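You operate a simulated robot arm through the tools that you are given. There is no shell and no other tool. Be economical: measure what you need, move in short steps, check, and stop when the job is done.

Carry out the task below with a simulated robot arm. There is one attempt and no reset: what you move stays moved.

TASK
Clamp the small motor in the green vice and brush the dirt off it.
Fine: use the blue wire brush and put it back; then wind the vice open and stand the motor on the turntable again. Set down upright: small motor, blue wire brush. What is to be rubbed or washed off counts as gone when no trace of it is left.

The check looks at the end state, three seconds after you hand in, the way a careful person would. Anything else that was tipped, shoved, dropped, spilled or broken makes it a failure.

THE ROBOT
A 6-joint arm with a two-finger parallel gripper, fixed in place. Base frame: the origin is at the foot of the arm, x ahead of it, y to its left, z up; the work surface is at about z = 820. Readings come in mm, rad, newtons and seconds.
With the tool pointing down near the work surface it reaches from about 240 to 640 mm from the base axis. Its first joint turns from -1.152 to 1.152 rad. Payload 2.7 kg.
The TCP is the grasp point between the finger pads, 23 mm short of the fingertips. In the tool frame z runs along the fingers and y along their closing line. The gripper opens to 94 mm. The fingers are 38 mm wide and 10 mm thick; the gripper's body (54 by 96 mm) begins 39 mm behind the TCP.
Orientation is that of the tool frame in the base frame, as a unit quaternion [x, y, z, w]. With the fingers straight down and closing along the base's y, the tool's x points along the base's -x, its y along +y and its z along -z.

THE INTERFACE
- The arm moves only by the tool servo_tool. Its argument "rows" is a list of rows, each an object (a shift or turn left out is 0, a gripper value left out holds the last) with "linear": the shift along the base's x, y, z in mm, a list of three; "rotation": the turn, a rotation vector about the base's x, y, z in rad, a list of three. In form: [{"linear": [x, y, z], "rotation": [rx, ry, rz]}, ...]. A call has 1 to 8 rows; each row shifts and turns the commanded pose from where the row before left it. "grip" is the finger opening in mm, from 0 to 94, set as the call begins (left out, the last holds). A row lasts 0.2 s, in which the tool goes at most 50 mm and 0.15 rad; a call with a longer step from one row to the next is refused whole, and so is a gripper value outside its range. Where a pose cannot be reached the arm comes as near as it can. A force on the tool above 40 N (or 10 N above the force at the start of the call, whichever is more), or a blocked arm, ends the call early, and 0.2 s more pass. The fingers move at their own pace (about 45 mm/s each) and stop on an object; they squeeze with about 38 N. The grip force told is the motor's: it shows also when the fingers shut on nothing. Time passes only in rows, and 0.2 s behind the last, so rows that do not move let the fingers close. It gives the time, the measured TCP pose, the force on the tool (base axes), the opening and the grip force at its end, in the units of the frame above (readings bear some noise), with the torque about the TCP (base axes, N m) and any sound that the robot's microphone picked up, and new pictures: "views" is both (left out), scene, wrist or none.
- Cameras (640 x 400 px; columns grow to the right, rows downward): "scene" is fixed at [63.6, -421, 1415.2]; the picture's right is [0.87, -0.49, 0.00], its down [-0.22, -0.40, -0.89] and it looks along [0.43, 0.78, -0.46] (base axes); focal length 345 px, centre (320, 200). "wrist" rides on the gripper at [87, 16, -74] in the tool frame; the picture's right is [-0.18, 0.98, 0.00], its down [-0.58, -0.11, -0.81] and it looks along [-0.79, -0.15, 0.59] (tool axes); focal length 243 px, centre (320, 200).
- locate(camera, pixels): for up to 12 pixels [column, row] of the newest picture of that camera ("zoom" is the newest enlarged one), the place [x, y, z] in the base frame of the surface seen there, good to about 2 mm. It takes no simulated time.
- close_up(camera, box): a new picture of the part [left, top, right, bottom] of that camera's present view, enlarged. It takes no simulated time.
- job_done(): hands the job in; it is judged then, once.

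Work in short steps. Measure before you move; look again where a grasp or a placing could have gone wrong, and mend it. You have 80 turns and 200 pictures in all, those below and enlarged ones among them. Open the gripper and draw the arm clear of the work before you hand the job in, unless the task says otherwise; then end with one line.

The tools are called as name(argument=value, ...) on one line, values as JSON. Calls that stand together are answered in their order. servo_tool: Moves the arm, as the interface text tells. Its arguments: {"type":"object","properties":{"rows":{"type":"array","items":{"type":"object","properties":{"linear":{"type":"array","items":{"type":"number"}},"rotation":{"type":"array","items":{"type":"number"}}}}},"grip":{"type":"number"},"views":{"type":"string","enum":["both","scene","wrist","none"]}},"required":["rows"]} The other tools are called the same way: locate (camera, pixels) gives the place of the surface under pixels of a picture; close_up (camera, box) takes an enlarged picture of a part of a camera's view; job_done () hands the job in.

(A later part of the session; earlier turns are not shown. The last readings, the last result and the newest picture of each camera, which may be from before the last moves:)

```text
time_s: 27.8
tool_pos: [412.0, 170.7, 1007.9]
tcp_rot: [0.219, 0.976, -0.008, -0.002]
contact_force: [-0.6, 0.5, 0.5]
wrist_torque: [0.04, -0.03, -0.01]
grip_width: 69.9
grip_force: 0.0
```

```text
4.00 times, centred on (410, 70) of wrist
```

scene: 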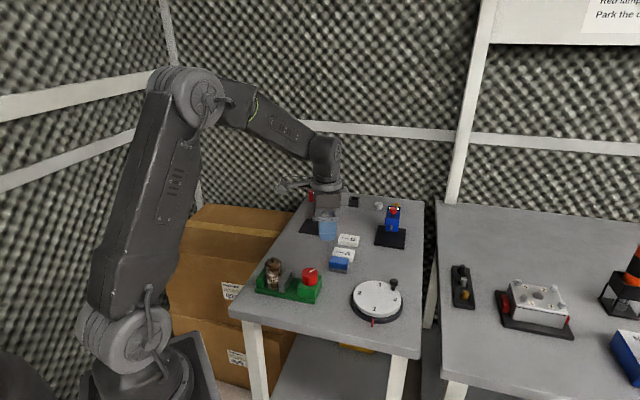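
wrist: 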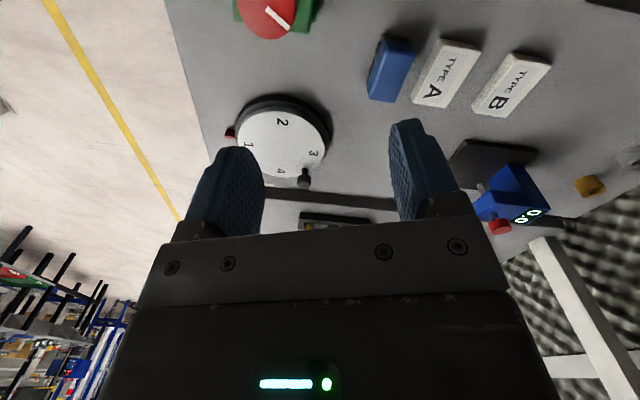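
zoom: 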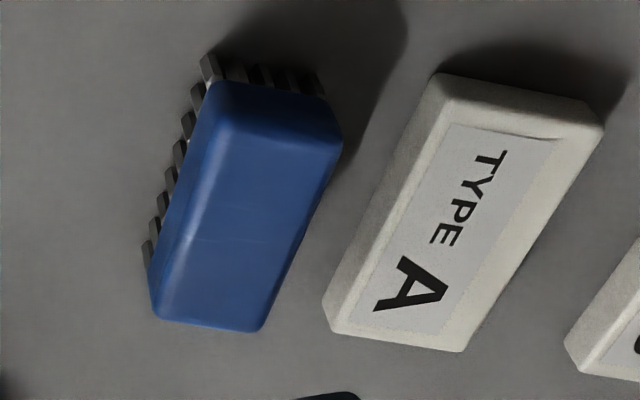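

Brush block centre is about (471.5,201.5), long axis along u=(.71,-.71), top z 853. I will grip it by its ends with the tool leaning 25°, so its bristles later can face the motor's side; first I yaw by -110° while moving over it.

servo_tool(rows=[{"linear": [8, 4, 0], "rotation": [0.015, -0.007, 0]}, {"linear": [8, 4, 0], "rotation": [0, 0, -0.1475]}, {"linear": [8, 4, 0], "rotation": [0, 0, -0.1475]}, {"linear": [8, 4, 0], "rotation": [0, 0, -0.1475]}, {"linear": [8, 4, 0], "rotation": [0, 0, -0.1475]}, {"linear": [8, 4, 0], "rotation": [0, 0, -0.1475]}, {"linear": [8, 4, 0], "rotation": [0, 0, -0.1475]}, {"linear": [4.5, 4, 0], "rotation": [0, 0, -0.1475]}], views="none")

servo_tool(rows=[{"rotation": [0, 0, -0.1475]}, {"rotation": [0, 0, -0.1475]}, {"rotation": [0, 0, -0.1475]}, {"rotation": [0, 0, -0.1475]}, {"rotation": [0, 0, -0.1475]}, {"rotation": [0, 0, -0.1475]}, {}])

```text
time_s: 29.6
tool_pos: [471.6, 202.2, 1007.1]
tcp_rot: [0.672, 0.74, 0.001, 0.001]
contact_force: [-0.3, -0.7, 0.0]
wrist_torque: [0.0, 0.0, 0.0]
grip_width: 70.0
grip_force: 0.1
```

```text
time_s: 31.2
tool_pos: [473.2, 202.6, 1006.2]
tcp_rot: [0.925, 0.38, 0.001, 0.0]
contact_force: [-0.7, -0.1, 0.1]
wrist_torque: [0.01, -0.02, 0.01]
grip_width: 70.0
grip_force: 0.1
```

scene: 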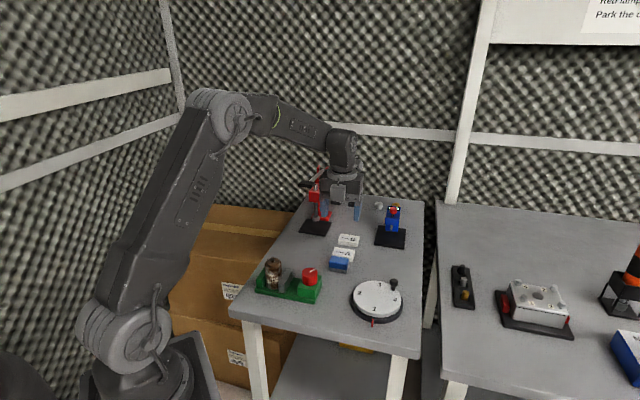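
wrist: 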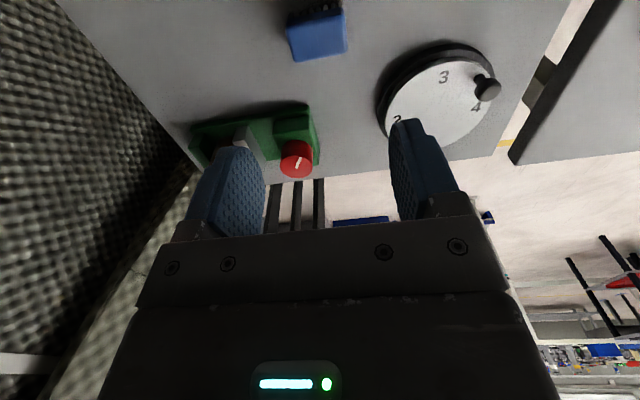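

The brush is at wrist (318,38); I refine its corners before tilting.

locate(camera="wrist", pixels=[[289, 33], [343, 20], [346, 45], [296, 58], [318, 36], [292, 45], [345, 33]])

close_up(camera="wrist", box=[270, 0, 370, 70])

```text
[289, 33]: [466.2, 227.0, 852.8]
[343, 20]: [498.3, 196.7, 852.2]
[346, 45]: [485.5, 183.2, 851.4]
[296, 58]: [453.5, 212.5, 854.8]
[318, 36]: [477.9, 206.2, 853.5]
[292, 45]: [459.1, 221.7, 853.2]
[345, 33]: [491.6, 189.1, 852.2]
```

```text
5.71 times, centred on (320, 35) of wrist
```

zoom: 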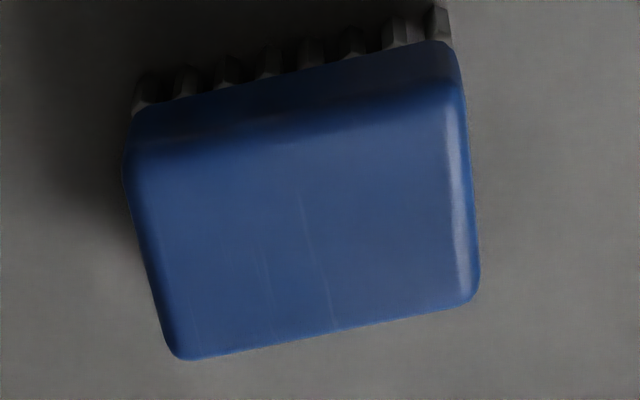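

Centre refined to (472.3,202.9). I tilt -25° about u and descend to z 885.

servo_tool(rows=[{"linear": [1.2, 2.4, 0], "rotation": [-0.103, 0.103, 0]}, {"rotation": [-0.103, 0.103, 0]}, {"rotation": [-0.103, 0.103, 0]}, {"linear": [0, 0, -40]}, {"linear": [0, 0, -40]}, {"linear": [0, 0, -40]}, {}])

close_up(camera="scene", box=[310, 200, 400, 280])

```text
time_s: 32.8
tool_pos: [473.1, 201.5, 885.5]
tcp_rot: [0.902, 0.373, -0.2, 0.084]
contact_force: [0.0, 0.6, 0.9]
wrist_torque: [0.03, -0.04, 0.02]
grip_width: 70.0
grip_force: 0.0
```

scene: 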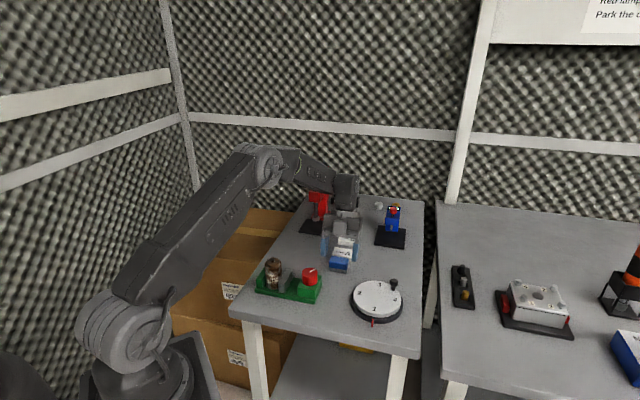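
wrist: 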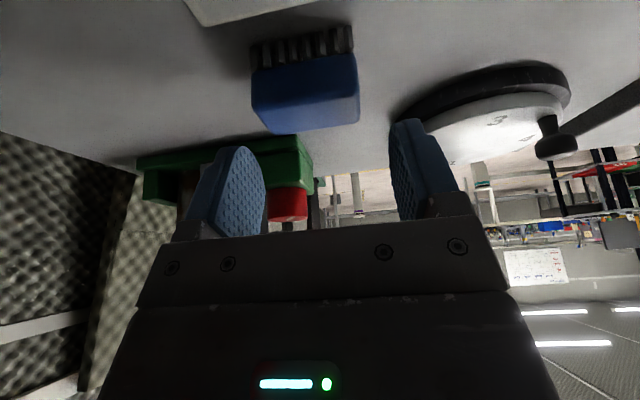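

```text
5.00 times, centred on (355, 240) of scene
```

zoom: 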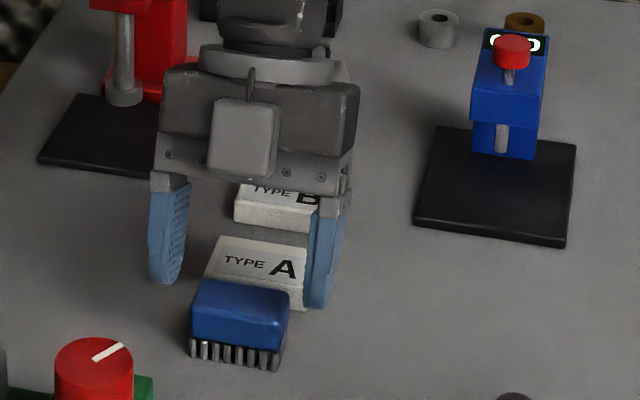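

The fingers straddle the brush's line. I nudge +v 3 mm and descend the last 33 mm carefully.

servo_tool(rows=[{"linear": [1.5, 2, -12]}, {"linear": [0, 0, -12]}, {"linear": [0, 0, -6]}, {"linear": [0, 0, -3]}, {}])

close_up(camera="scene", box=[310, 215, 380, 280])

```text
time_s: 34.0
tool_pos: [475.3, 205.2, 853.8]
tcp_rot: [0.902, 0.373, -0.2, 0.084]
contact_force: [-1.1, 0.1, -0.3]
wrist_torque: [-0.02, 0.05, 0.04]
grip_width: 70.0
grip_force: 0.0
```

scene: 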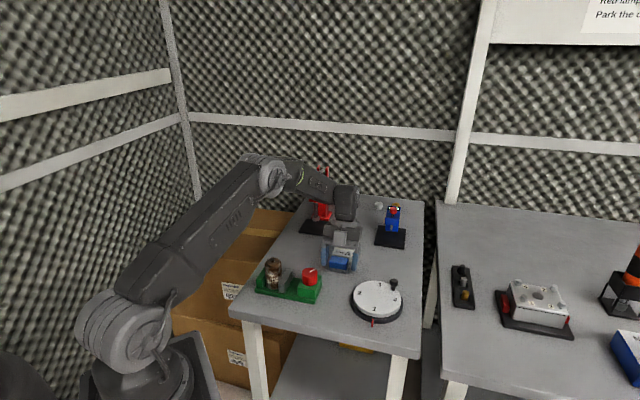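
wrist: 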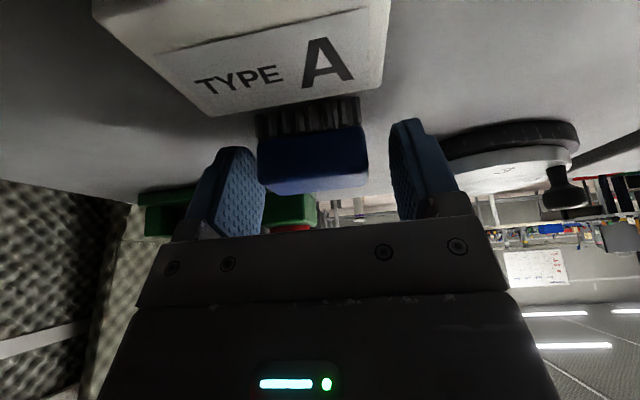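

```text
6.15 times, centred on (345, 248) of scene
```

zoom: 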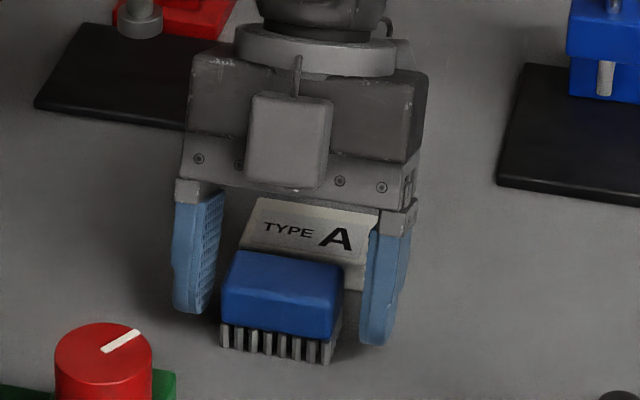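

The brush sits ~2.5 mm toward the left finger; I shift -u 2.5 mm and close.

servo_tool(rows=[{"linear": [-1.8, 1.8, -1]}, {}], views="none")

servo_tool(rows=[{}, {}, {}, {}], grip=25)

close_up(camera="scene", box=[310, 215, 380, 280])

```text
time_s: 34.6
tool_pos: [473.9, 205.7, 852.9]
tcp_rot: [0.903, 0.372, -0.2, 0.083]
contact_force: [0.9, 0.3, -0.7]
wrist_torque: [0.01, -0.02, 0.01]
grip_width: 70.3
grip_force: 0.0
```

```text
time_s: 35.6
tool_pos: [474.5, 207.3, 852.3]
tcp_rot: [0.903, 0.372, -0.2, 0.083]
contact_force: [-0.7, 0.1, 1.0]
wrist_torque: [0.0, -0.02, -0.01]
grip_width: 49.4
grip_force: 38.2
```

scene: 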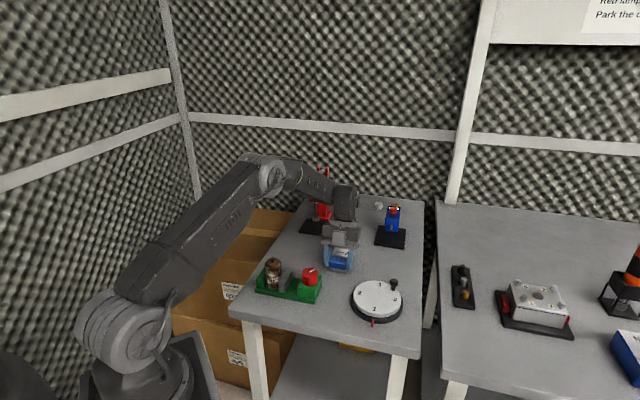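
wrist: 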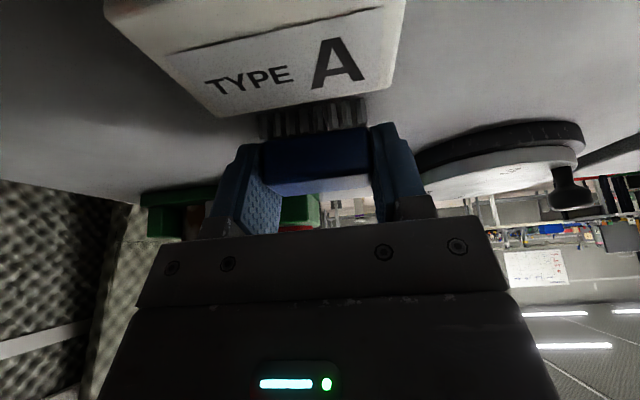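

```text
6.15 times, centred on (345, 248) of scene
```

zoom: 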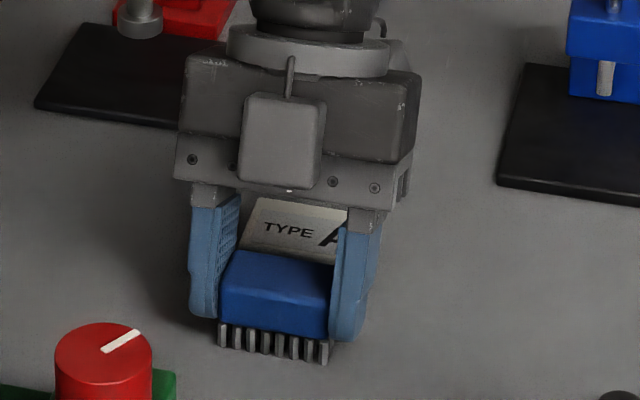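

Brush held (49.4 mm). I lift straight up to about z 1000 and remeasure the clamped motor.

servo_tool(rows=[{"linear": [0, 0, 20]}, {"linear": [0, 0, 40]}, {"linear": [0, 0, 45]}, {"linear": [0, 0, 40]}, {}])

close_up(camera="scene", box=[255, 245, 325, 305])

close_up(camera="wrist", box=[130, 60, 450, 260])

```text
time_s: 36.8
tool_pos: [473.8, 206.7, 998.0]
tcp_rot: [0.902, 0.372, -0.201, 0.083]
contact_force: [0.0, 0.8, -1.4]
wrist_torque: [-0.01, -0.01, 0.01]
grip_width: 49.4
grip_force: 38.1
```

scene: 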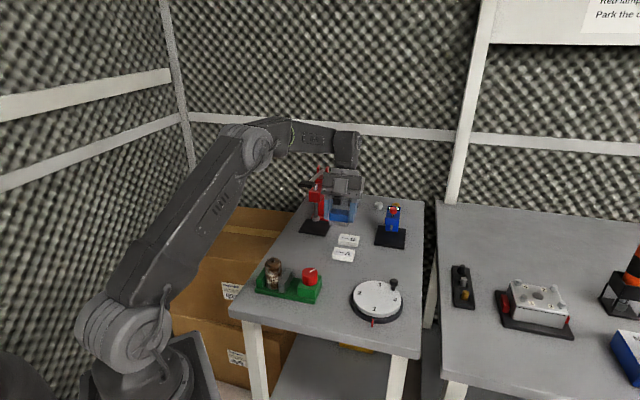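
wrist: 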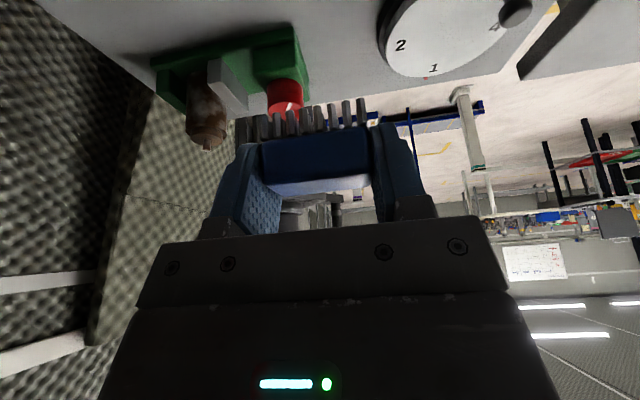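

```text
6.67 times, centred on (290, 275) of scene
```

zoom: 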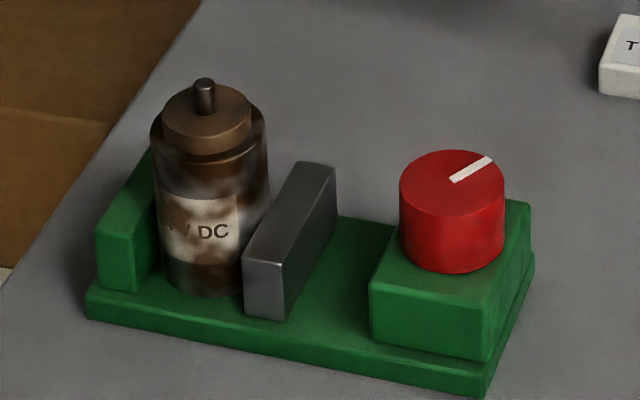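

```text
2.00 times, centred on (290, 160) of wrist
```

zoom: 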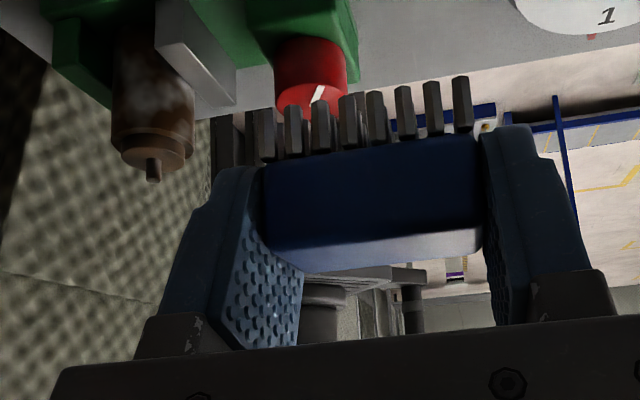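

I locate the motor's cap and body in scene coordinates.

locate(camera="scene", pixels=[[272.8, 257.5], [267, 262.5], [279, 262.5], [273, 266], [273, 270], [271.5, 280], [271, 286], [265.5, 272], [281, 272], [266.5, 285]])

```text
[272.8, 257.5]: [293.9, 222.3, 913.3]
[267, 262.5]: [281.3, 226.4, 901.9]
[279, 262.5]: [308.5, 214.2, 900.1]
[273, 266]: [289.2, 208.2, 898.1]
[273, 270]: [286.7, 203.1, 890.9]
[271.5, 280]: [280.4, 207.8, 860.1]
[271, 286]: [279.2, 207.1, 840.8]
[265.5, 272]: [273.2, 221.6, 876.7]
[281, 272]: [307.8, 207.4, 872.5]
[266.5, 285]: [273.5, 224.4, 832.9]
```

Motor axis is at (294.5,223), near surface facing the arm. I travel there at height while tilting so that the bristles face it (65° from down).

servo_tool(rows=[{"linear": [-27, -2, 0], "rotation": [0.1, -0.1, 0]}, {"linear": [-27, -2, 0], "rotation": [0.1, -0.1, 0]}, {"linear": [-27, -2, 0], "rotation": [0.1, -0.1, 0]}, {"linear": [-27, -2, 0], "rotation": [0.1, -0.1, 0]}, {"linear": [-27, -2, 0], "rotation": [0.1, -0.1, 0]}, {"linear": [-27, -3, 0], "rotation": [0.1, -0.1, 0]}, {"linear": [-28, -7, 0], "rotation": [0.1, -0.1, 0]}, {"linear": [-28, -7, 0], "rotation": [0.1, -0.1, 0]}])

```text
time_s: 38.6
tool_pos: [260.5, 179.3, 995.4]
tcp_rot: [0.872, 0.36, 0.305, -0.127]
contact_force: [0.2, 0.6, -0.4]
wrist_torque: [-0.03, -0.02, -0.01]
grip_width: 49.4
grip_force: 38.0
out of reach, approached as far as the arm can: row 8
```

scene: 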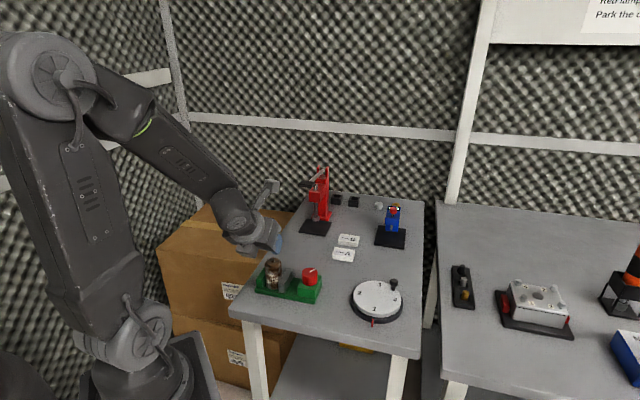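
wrist: 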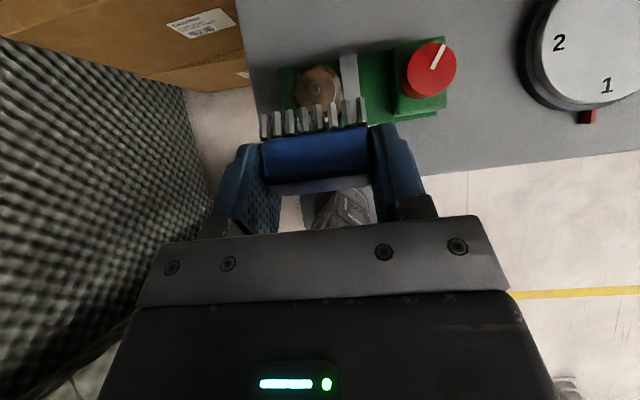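

The pose is reachable just about. I descend 100 mm staying a few mm short of the motor.

servo_tool(rows=[{"linear": [-5, 2, -25]}, {"linear": [-2, 2, -25]}, {"linear": [0, 0, -25]}, {"linear": [0, 0, -20]}, {}])

close_up(camera="scene", box=[230, 225, 330, 305])

```text
time_s: 39.8
tool_pos: [258.1, 184.0, 918.1]
tcp_rot: [0.869, 0.358, 0.315, -0.131]
contact_force: [0.4, -0.4, 0.0]
wrist_torque: [-0.02, -0.01, -0.01]
grip_width: 49.4
grip_force: 38.1
out of reach, approached as far as the arm can: row 1, 2, 3, 4
```

scene: 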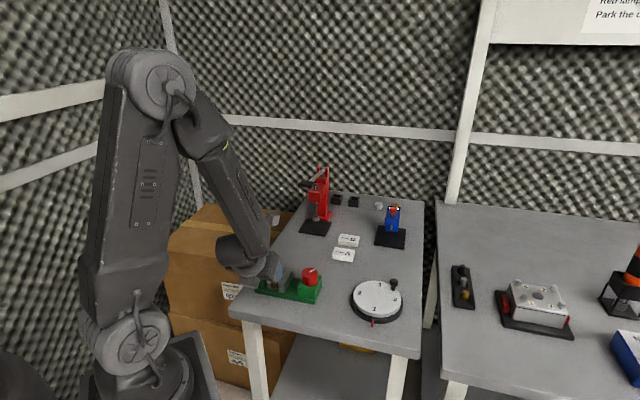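
wrist: 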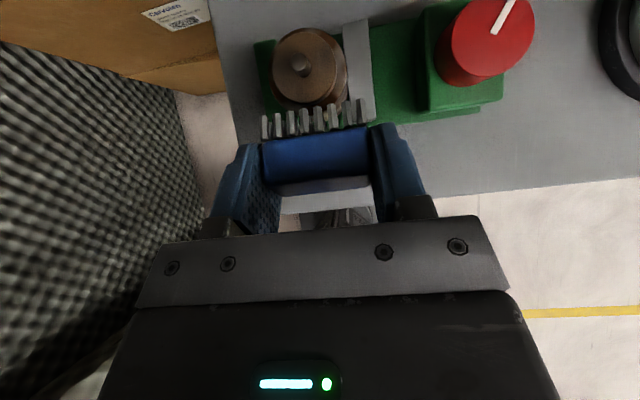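

```text
5.00 times, centred on (280, 265) of scene
```

zoom: 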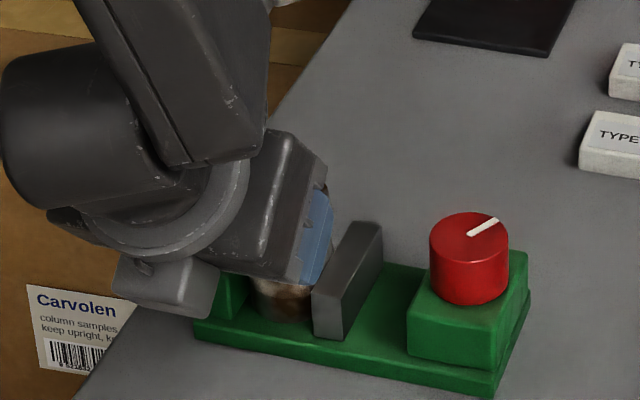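

The lean limits depth. I back the lean off to ~25° and lower to TCP z 895, where the upper bristle edge is level with the body.

servo_tool(rows=[{"linear": [-1, -1, 0], "rotation": [-0.092, 0.092, 0]}, {"rotation": [-0.092, 0.092, 0]}, {"linear": [0, 0, -10]}, {"linear": [0, 0, -10]}, {}], views="wrist")

close_up(camera="scene", box=[230, 225, 330, 305])

close_up(camera="wrist", box=[220, 0, 420, 130])

```text
time_s: 41.0
tool_pos: [245.9, 176.9, 892.1]
tcp_rot: [0.896, 0.371, 0.222, -0.104]
contact_force: [0.4, 0.1, -1.6]
wrist_torque: [-0.01, -0.02, -0.01]
grip_width: 49.4
grip_force: 38.1
out of reach, approached as far as the arm can: row 2
```

wrist: 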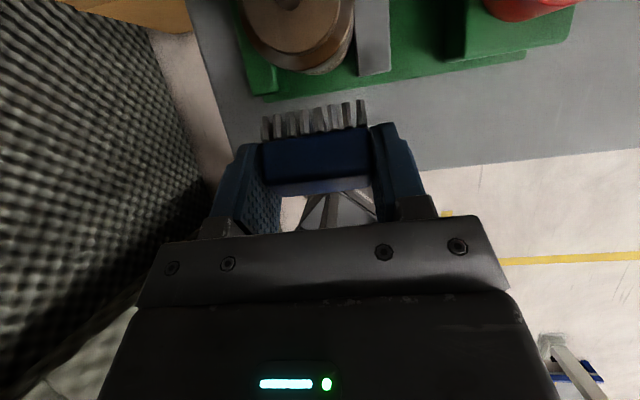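

```text
5.00 times, centred on (280, 265) of scene
```

zoom: 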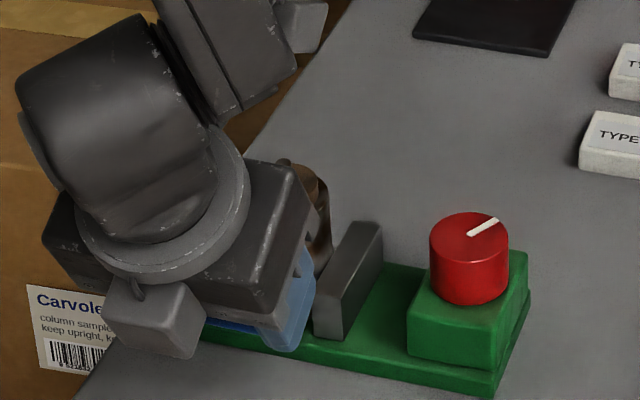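

```text
3.08 times, centred on (320, 65) of wrist
```

zoom: 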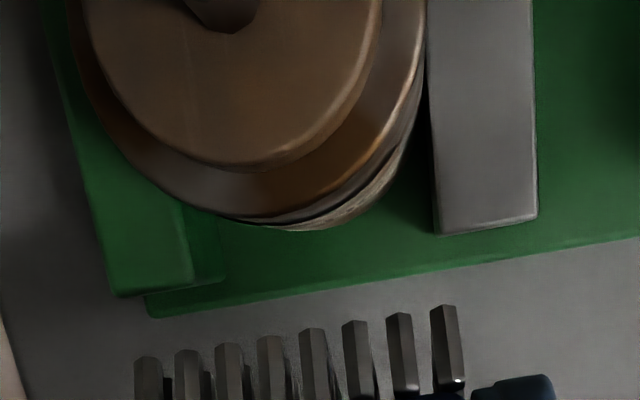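

The brush is ~15 mm short of the motor. I advance +v until light contact.

servo_tool(rows=[{"linear": [4, 4, 0]}, {"linear": [4, 4, 0]}, {"linear": [2, 2, 0]}, {"linear": [1, 1, 0]}, {}], views="wrist")

close_up(camera="wrist", box=[220, 0, 420, 130])

```text
time_s: 42.2
tool_pos: [257.0, 188.6, 892.3]
tcp_rot: [0.896, 0.371, 0.221, -0.104]
contact_force: [-2.4, -1.5, 0.1]
wrist_torque: [0.04, -0.03, 0.02]
grip_width: 49.5
grip_force: 37.6
```

wrist: 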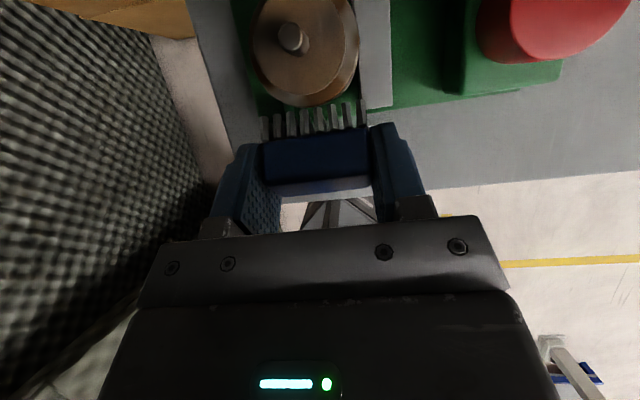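

```text
3.08 times, centred on (320, 65) of wrist
```

zoom: 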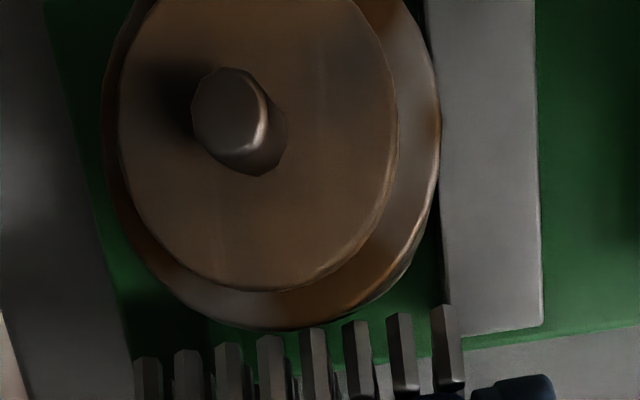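

Light contact (~3 N). I press 1 mm more and stroke up and down over the upper body.

servo_tool(rows=[{"linear": [0.7, 0.7, 7]}, {"linear": [0, 0, 7]}, {"linear": [0, 0, -7]}, {"linear": [0, 0, -7]}, {"linear": [0, 0, -7]}, {"linear": [0, 0, -7]}, {"linear": [0, 0, 7]}, {"linear": [0, 0, 7]}], views="none")

servo_tool(rows=[{"linear": [-6, -6, 8]}, {"linear": [-6, -6, 15]}, {"linear": [-2, -2, 20]}, {"linear": [0, 0, 20]}, {}])

close_up(camera="scene", box=[255, 245, 325, 305])

close_up(camera="wrist", box=[220, 0, 420, 130])

```text
time_s: 44.0
tool_pos: [257.4, 190.1, 892.9]
tcp_rot: [0.896, 0.371, 0.222, -0.104]
contact_force: [-0.3, -0.2, -0.6]
wrist_torque: [-0.01, 0.02, 0.0]
grip_width: 49.3
grip_force: 37.5
```

```text
time_s: 45.2
tool_pos: [242.9, 173.7, 955.6]
tcp_rot: [0.896, 0.371, 0.222, -0.103]
contact_force: [0.6, 0.0, -1.3]
wrist_torque: [0.02, 0.02, -0.02]
grip_width: 49.5
grip_force: 37.9
```

scene: 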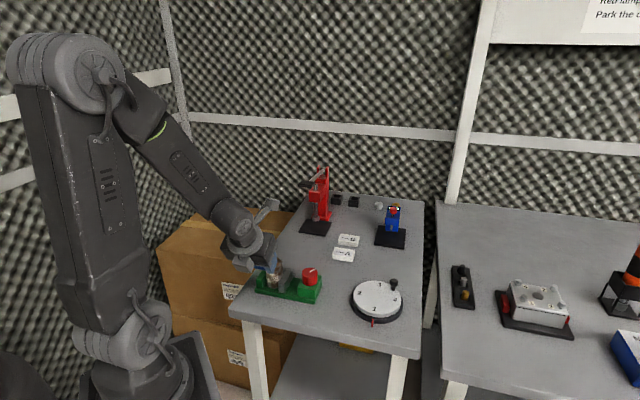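
wrist: 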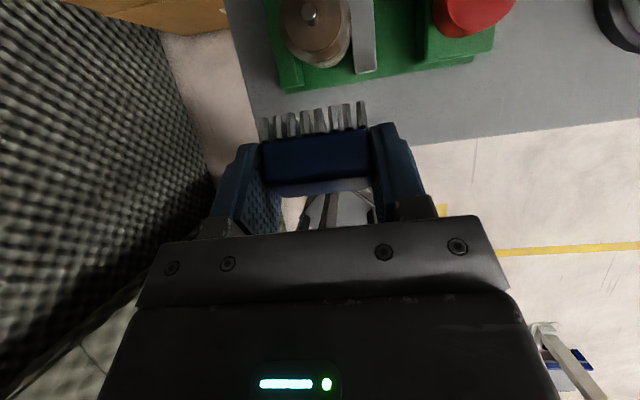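

```text
6.67 times, centred on (290, 275) of scene
```

zoom: 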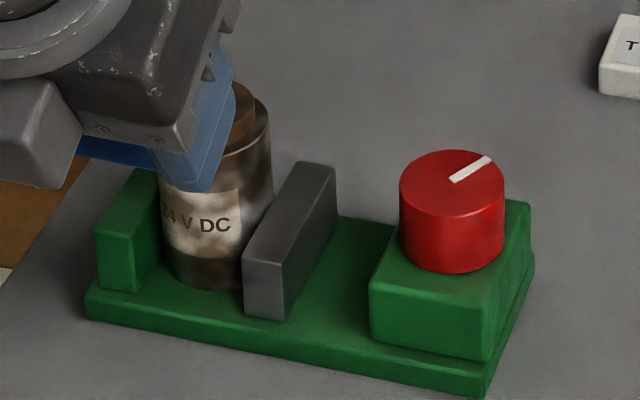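

```text
3.08 times, centred on (320, 65) of wrist
```

zoom: 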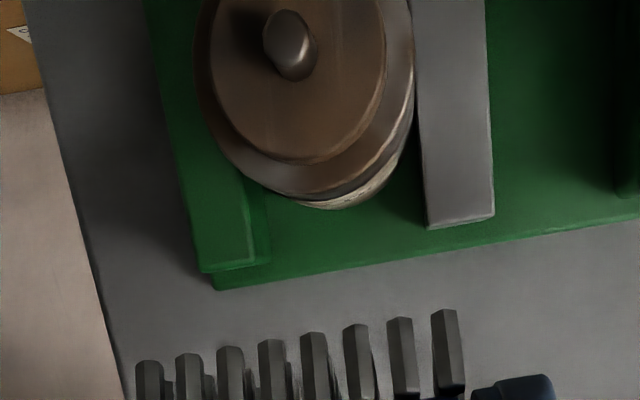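

The dirt faded noticeably (now "24 V DC" is readable), apparently over the whole motor. I return and make more strokes with a bit more pressure.

servo_tool(rows=[{"linear": [0, 0, -20]}, {"linear": [2, 2, -20]}, {"linear": [6, 6, -15]}, {"linear": [7.5, 7.5, -8]}, {"linear": [0.8, 0.8, 7]}, {"linear": [0, 0, 7]}, {"linear": [0, 0, -8]}, {"linear": [0, 0, -8]}], views="none")

servo_tool(rows=[{"linear": [0, 0, -8]}, {"linear": [0, 0, -6]}, {"linear": [0, 0, 10]}, {"linear": [0, 0, 10]}, {"linear": [0, 0, 10]}, {"linear": [0, 0, -10]}, {"linear": [0, 0, -10]}, {"linear": [0, 0, -10]}], views="none")

servo_tool(rows=[{"linear": [0, 0, 10]}, {"linear": [0, 0, 10]}, {"linear": [0, 0, 10]}, {"linear": [0, 0, -10]}, {"linear": [0, 0, -10]}, {"linear": [0, 0, -10]}, {"linear": [0, 0, 10]}, {"linear": [0, 0, 10]}], views="wrist")

close_up(camera="scene", box=[255, 245, 325, 305])

```text
time_s: 47.0
tool_pos: [259.8, 191.8, 889.8]
tcp_rot: [0.896, 0.371, 0.222, -0.105]
contact_force: [-0.7, 0.0, -0.2]
wrist_torque: [-0.02, 0.01, 0.0]
grip_width: 49.4
grip_force: 38.3
```

```text
time_s: 48.8
tool_pos: [259.1, 190.8, 876.7]
tcp_rot: [0.895, 0.372, 0.222, -0.105]
contact_force: [-13.2, -12.3, 23.7]
wrist_torque: [0.14, -0.14, 0.02]
grip_width: 49.5
grip_force: 38.1
```

```text
time_s: 50.6
tool_pos: [259.9, 191.0, 896.8]
tcp_rot: [0.896, 0.371, 0.221, -0.104]
contact_force: [-0.2, -0.7, -0.3]
wrist_torque: [-0.01, 0.0, 0.02]
grip_width: 49.4
grip_force: 38.0
```

wrist: 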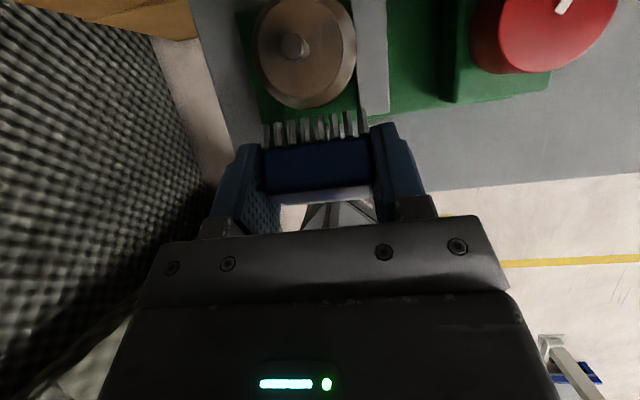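

```text
6.67 times, centred on (290, 275) of scene
```

zoom: 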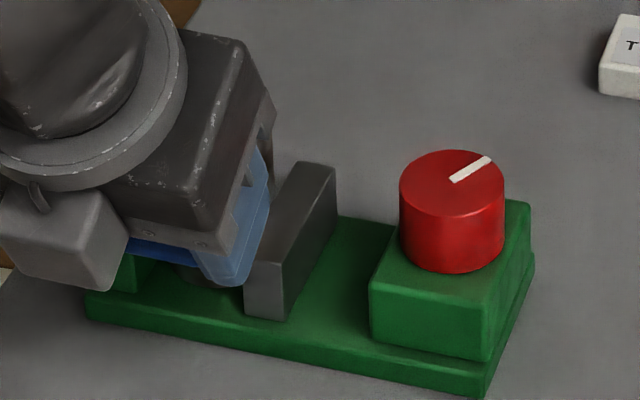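

At the low end the bristles met the jaw (24 N up); at z 897 force is ~0. I back away and inspect.

servo_tool(rows=[{"linear": [-6, -6, 8]}, {"linear": [-6, -6, 15]}, {"linear": [-2, -2, 25]}, {"linear": [0, 0, 30]}, {}], views="wrist")

close_up(camera="scene", box=[255, 245, 325, 305])

close_up(camera="wrist", box=[220, 0, 420, 130])

```text
time_s: 51.8
tool_pos: [244.8, 178.2, 964.2]
tcp_rot: [0.895, 0.372, 0.223, -0.104]
contact_force: [0.8, 0.5, -1.1]
wrist_torque: [-0.03, -0.01, 0.02]
grip_width: 49.4
grip_force: 37.9
out of reach, approached as far as the arm can: row 3
```

wrist: 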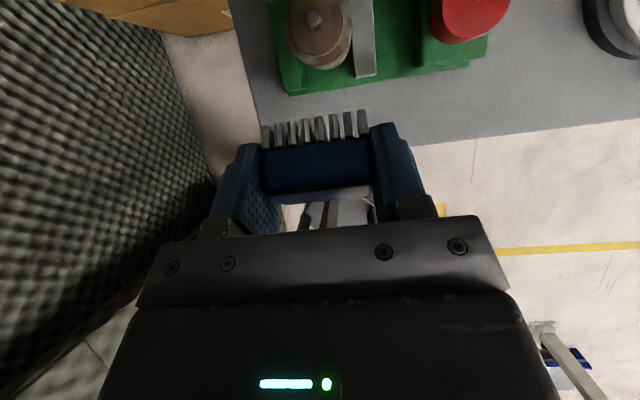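

```text
6.67 times, centred on (290, 275) of scene
```

zoom: 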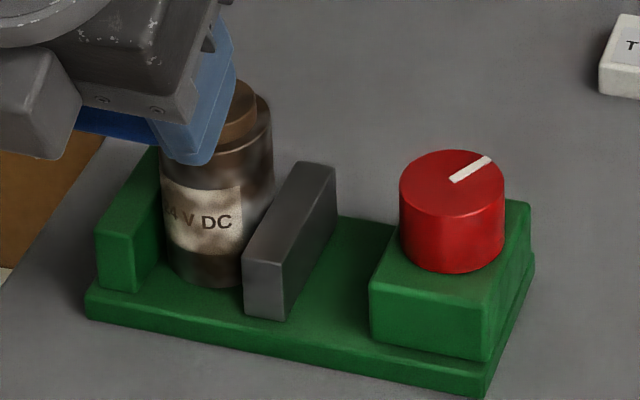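

```text
3.08 times, centred on (320, 65) of wrist
```

zoom: 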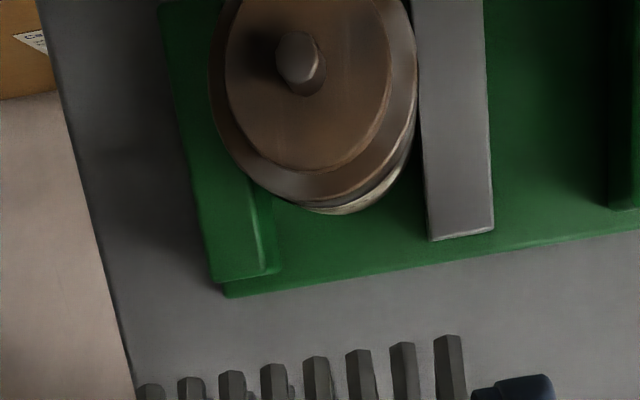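

Fading continues but slowly; strokes should be sideways at one height, where bristles truly press the body. I return to TCP z ~890 and advance until I feel force.

servo_tool(rows=[{"linear": [0, 0, -30]}, {"linear": [2, 2, -25]}, {"linear": [6, 6, -12]}, {"linear": [6, 6, -5]}, {"linear": [1, 1, 0]}, {}], views="none")

servo_tool(rows=[{"linear": [0.7, 0.7, 0]}, {}], views="wrist")

```text
time_s: 53.2
tool_pos: [261.4, 192.0, 891.8]
tcp_rot: [0.896, 0.37, 0.222, -0.103]
contact_force: [-0.3, -0.3, -1.1]
wrist_torque: [-0.05, -0.01, -0.01]
grip_width: 49.6
grip_force: 37.6
```

```text
time_s: 53.8
tool_pos: [262.3, 192.3, 892.5]
tcp_rot: [0.896, 0.37, 0.222, -0.103]
contact_force: [-0.5, -0.1, -1.1]
wrist_torque: [0.0, -0.01, 0.01]
grip_width: 49.4
grip_force: 38.1
```

wrist: 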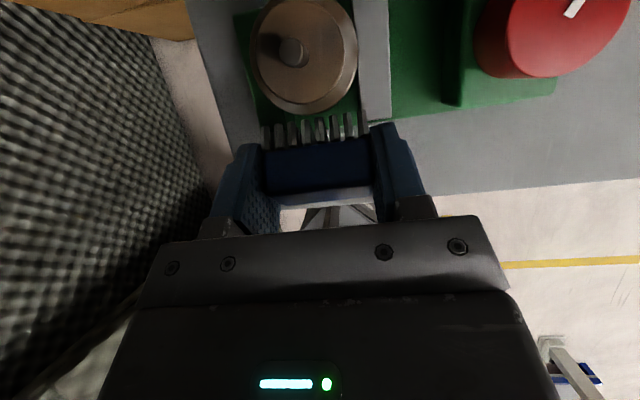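

Still no contact; I advance in small steps.

servo_tool(rows=[{"linear": [0.7, 0.7, 0]}, {"linear": [0.7, 0.7, 0]}, {}], views="none")

servo_tool(rows=[{"linear": [0.7, 0.7, 0]}, {"linear": [0.7, 0.7, 0]}, {}], views="wrist")

close_up(camera="wrist", box=[220, 60, 420, 190])

```text
time_s: 54.6
tool_pos: [263.2, 194.0, 892.5]
tcp_rot: [0.896, 0.37, 0.223, -0.104]
contact_force: [-0.6, -0.8, -0.8]
wrist_torque: [-0.04, -0.01, 0.01]
grip_width: 49.6
grip_force: 37.7
```

```text
time_s: 55.4
tool_pos: [263.1, 194.5, 891.8]
tcp_rot: [0.896, 0.371, 0.221, -0.104]
contact_force: [-0.3, -1.7, -1.0]
wrist_torque: [0.01, 0.0, 0.0]
grip_width: 49.3
grip_force: 38.0
```

wrist: 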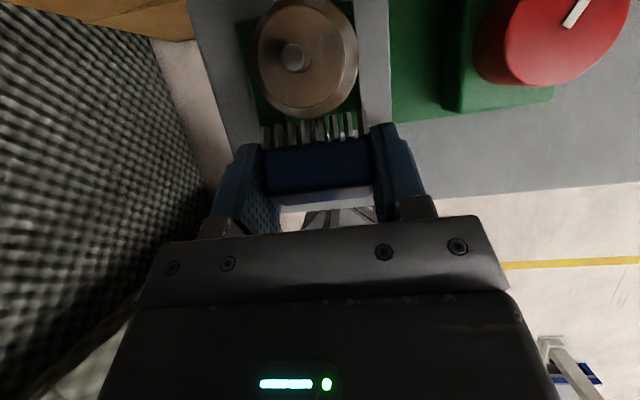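

```text
3.08 times, centred on (320, 125) of wrist
```

zoom: 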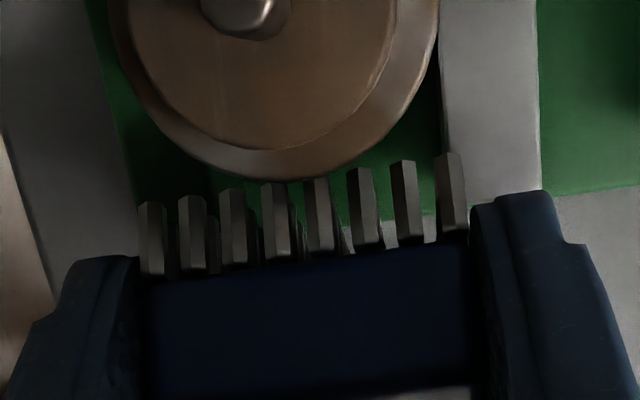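

I measure bristle tips versus motor edge in this enlargement.

locate(camera="zoom", pixels=[[150, 206], [273, 188], [315, 182], [358, 172], [447, 158], [450, 225], [285, 172], [285, 148], [300, 320], [320, 240], [285, 160], [480, 200]])

```text
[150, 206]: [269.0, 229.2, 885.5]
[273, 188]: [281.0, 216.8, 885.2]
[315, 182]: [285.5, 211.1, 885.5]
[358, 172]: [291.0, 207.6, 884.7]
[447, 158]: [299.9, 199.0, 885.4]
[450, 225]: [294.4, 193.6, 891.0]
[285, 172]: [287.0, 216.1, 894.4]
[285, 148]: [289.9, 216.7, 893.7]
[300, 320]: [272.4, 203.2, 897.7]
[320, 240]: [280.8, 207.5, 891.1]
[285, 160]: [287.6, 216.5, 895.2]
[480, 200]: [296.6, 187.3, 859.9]
```

The bristles touch at v≈352, so the motor seems to have slid a bit in the jaws. I back off and measure it.

servo_tool(rows=[{"linear": [-7, -7, 5]}, {"linear": [-8, -8, 20]}, {"linear": [-2, -2, 30]}, {"linear": [0, 0, 30]}, {}], views="wrist")

close_up(camera="scene", box=[255, 245, 325, 305])

locate(camera="wrist", pixels=[[316, 12], [315, 18], [318, 66], [345, 40], [292, 40], [320, 5], [364, 70], [350, 20]])

```text
time_s: 56.6
tool_pos: [247.6, 177.0, 977.9]
tcp_rot: [0.896, 0.371, 0.222, -0.103]
contact_force: [0.0, 0.2, -0.6]
wrist_torque: [0.02, -0.01, 0.0]
grip_width: 49.5
grip_force: 37.7
```

wrist: 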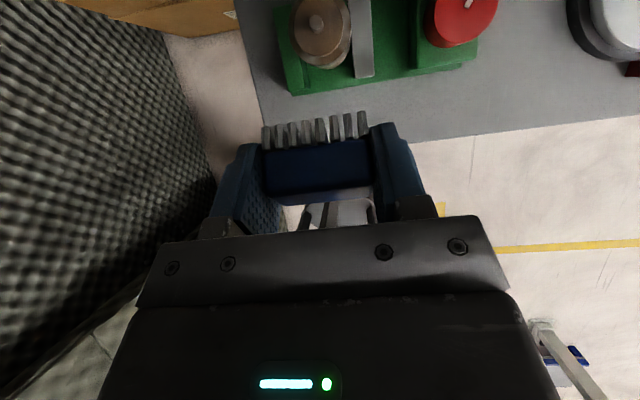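

```text
6.67 times, centred on (290, 275) of scene
```

zoom: 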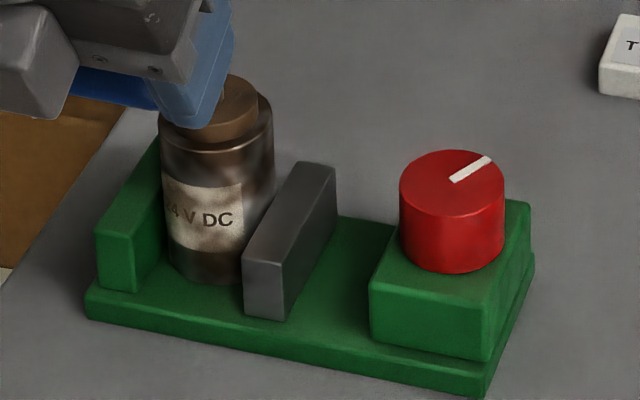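

```text
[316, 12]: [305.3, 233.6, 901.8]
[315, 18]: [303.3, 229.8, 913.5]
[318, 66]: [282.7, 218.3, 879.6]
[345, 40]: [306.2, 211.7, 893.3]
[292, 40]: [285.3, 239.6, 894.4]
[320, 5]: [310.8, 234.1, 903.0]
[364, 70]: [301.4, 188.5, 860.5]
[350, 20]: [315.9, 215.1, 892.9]
```

The motor slid ~10 mm along the jaws (shaft now (303,230)) but stays gripped. To avoid pushing it further I will brush the top with downward pressure: I tilt the brush back to bristles-down over the near half of the cap.

servo_tool(rows=[{"linear": [7.5, 7, 0], "rotation": [-0.0945, 0.0945, 0]}, {"linear": [7.5, 7, 0], "rotation": [-0.0945, 0.0945, 0]}, {"linear": [7.5, 7, 0], "rotation": [-0.0945, 0.0945, 0]}, {"linear": [7.5, 7, 0], "rotation": [-0.0945, 0.0945, 0]}, {"linear": [7.5, 7, 0], "rotation": [-0.0945, 0.0945, 0]}, {"linear": [7, 6.5, 0], "rotation": [-0.0945, 0.0945, 0]}, {}])

close_up(camera="scene", box=[245, 225, 325, 295])

```text
time_s: 58.2
tool_pos: [324.5, 177.9, 973.7]
tcp_rot: [0.913, 0.377, -0.148, 0.046]
contact_force: [0.0, 0.7, -1.2]
wrist_torque: [0.03, 0.02, 0.03]
grip_width: 49.5
grip_force: 37.4
out of reach, approached as far as the arm can: row 2, 3, 4, 5, 6
```

scene: 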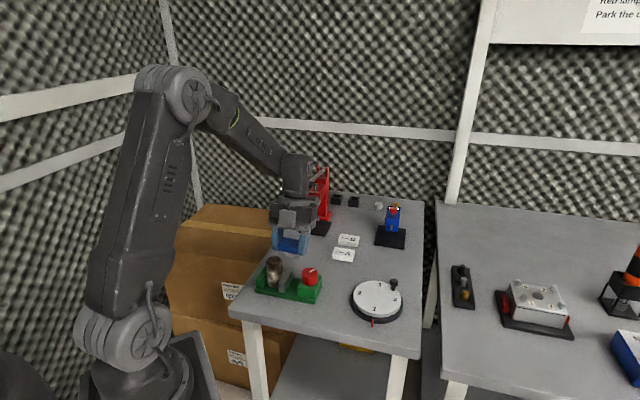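
wrist: 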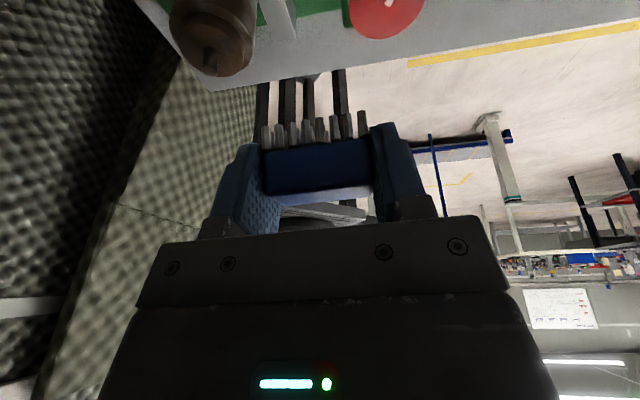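

```text
5.71 times, centred on (285, 260) of scene
```

zoom: 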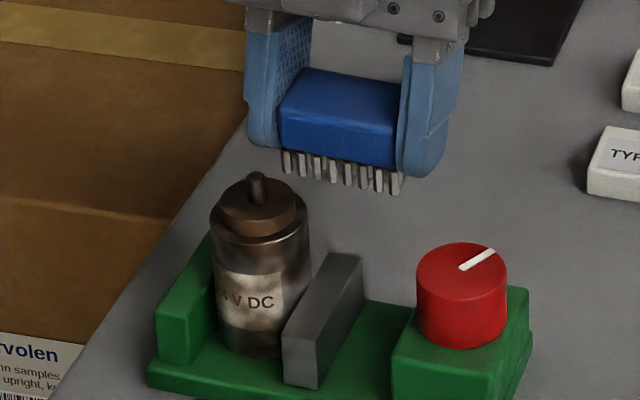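

The wrist limit shifted the pose; I yaw +0.3 rad to free it, and see where the arm settles.

servo_tool(rows=[{"rotation": [0, 0, 0.145]}, {"rotation": [0, 0, 0.145]}, {}, {}])

close_up(camera="scene", box=[245, 225, 325, 295])

```text
time_s: 59.2
tool_pos: [324.4, 177.2, 973.2]
tcp_rot: [0.851, 0.502, -0.136, 0.07]
contact_force: [0.0, -0.9, -1.2]
wrist_torque: [0.0, 0.01, 0.03]
grip_width: 49.5
grip_force: 37.7
```

scene: 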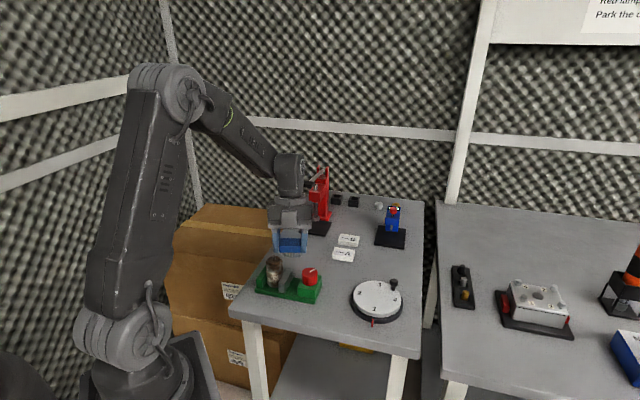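
wrist: 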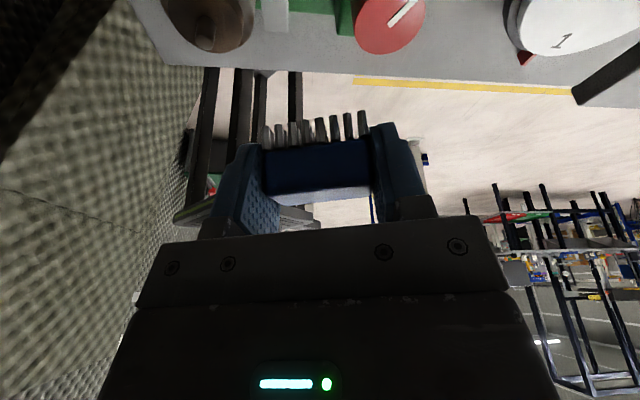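

```text
5.71 times, centred on (285, 260) of scene
```

zoom: 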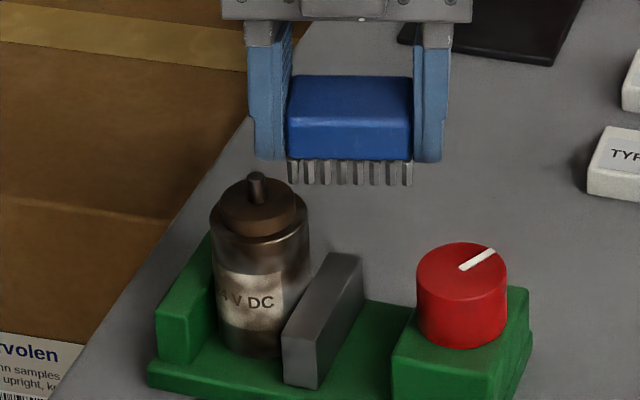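

Bristles now point down and the pose is free. I move over the near half of the cap, pad centre (295.6,216).

servo_tool(rows=[{"linear": [-10, 13, 0]}, {"linear": [-10, 13, 0]}, {"linear": [-9, 12.5, 0]}, {"linear": [0, 0, -15]}, {}])

close_up(camera="scene", box=[245, 225, 325, 295])

close_up(camera="wrist", box=[220, 30, 420, 160])

```text
time_s: 60.4
tool_pos: [294.1, 216.6, 958.5]
tcp_rot: [0.851, 0.503, -0.136, 0.07]
contact_force: [0.1, -0.3, -2.1]
wrist_torque: [0.02, 0.0, 0.03]
grip_width: 49.5
grip_force: 38.1
```

scene: 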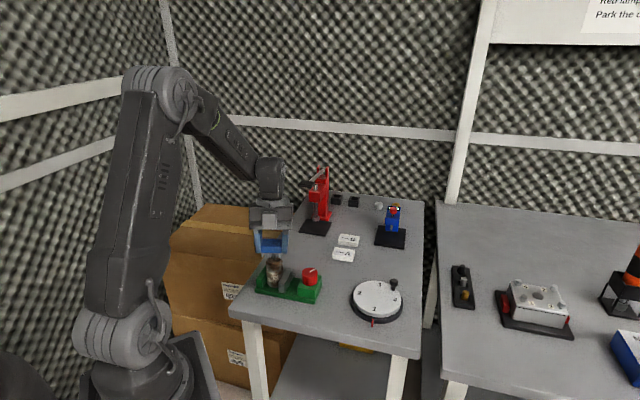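
wrist: 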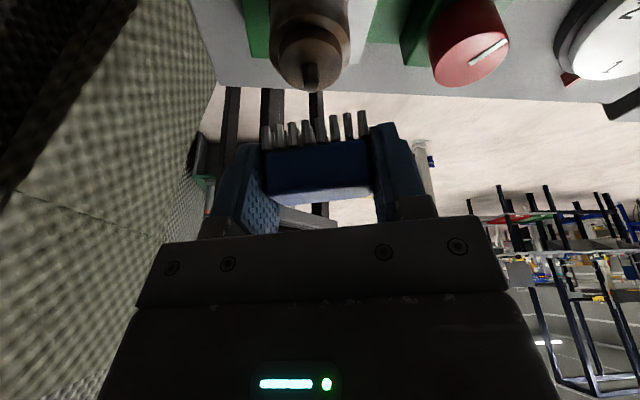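

```text
5.71 times, centred on (285, 260) of scene
```

zoom: 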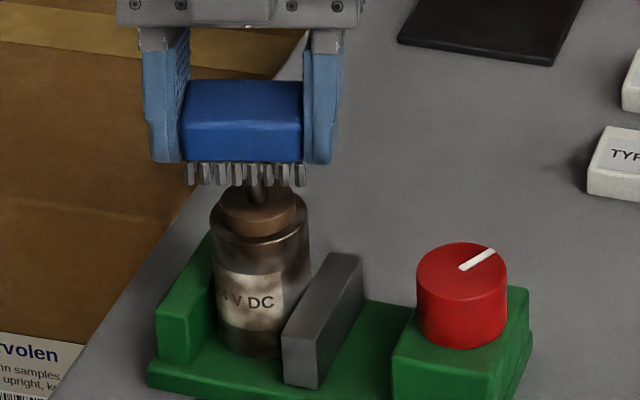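

```text
3.08 times, centred on (320, 95) of wrist
```

zoom: 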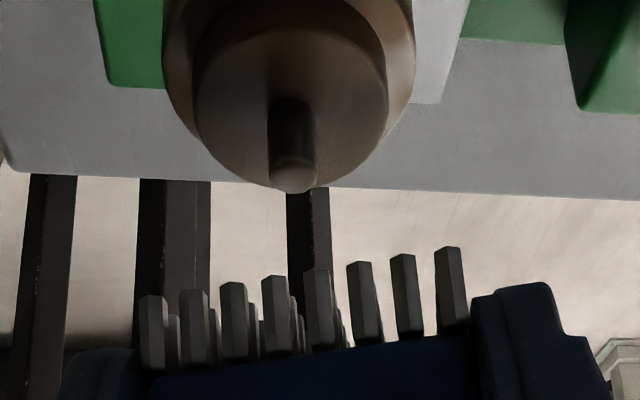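

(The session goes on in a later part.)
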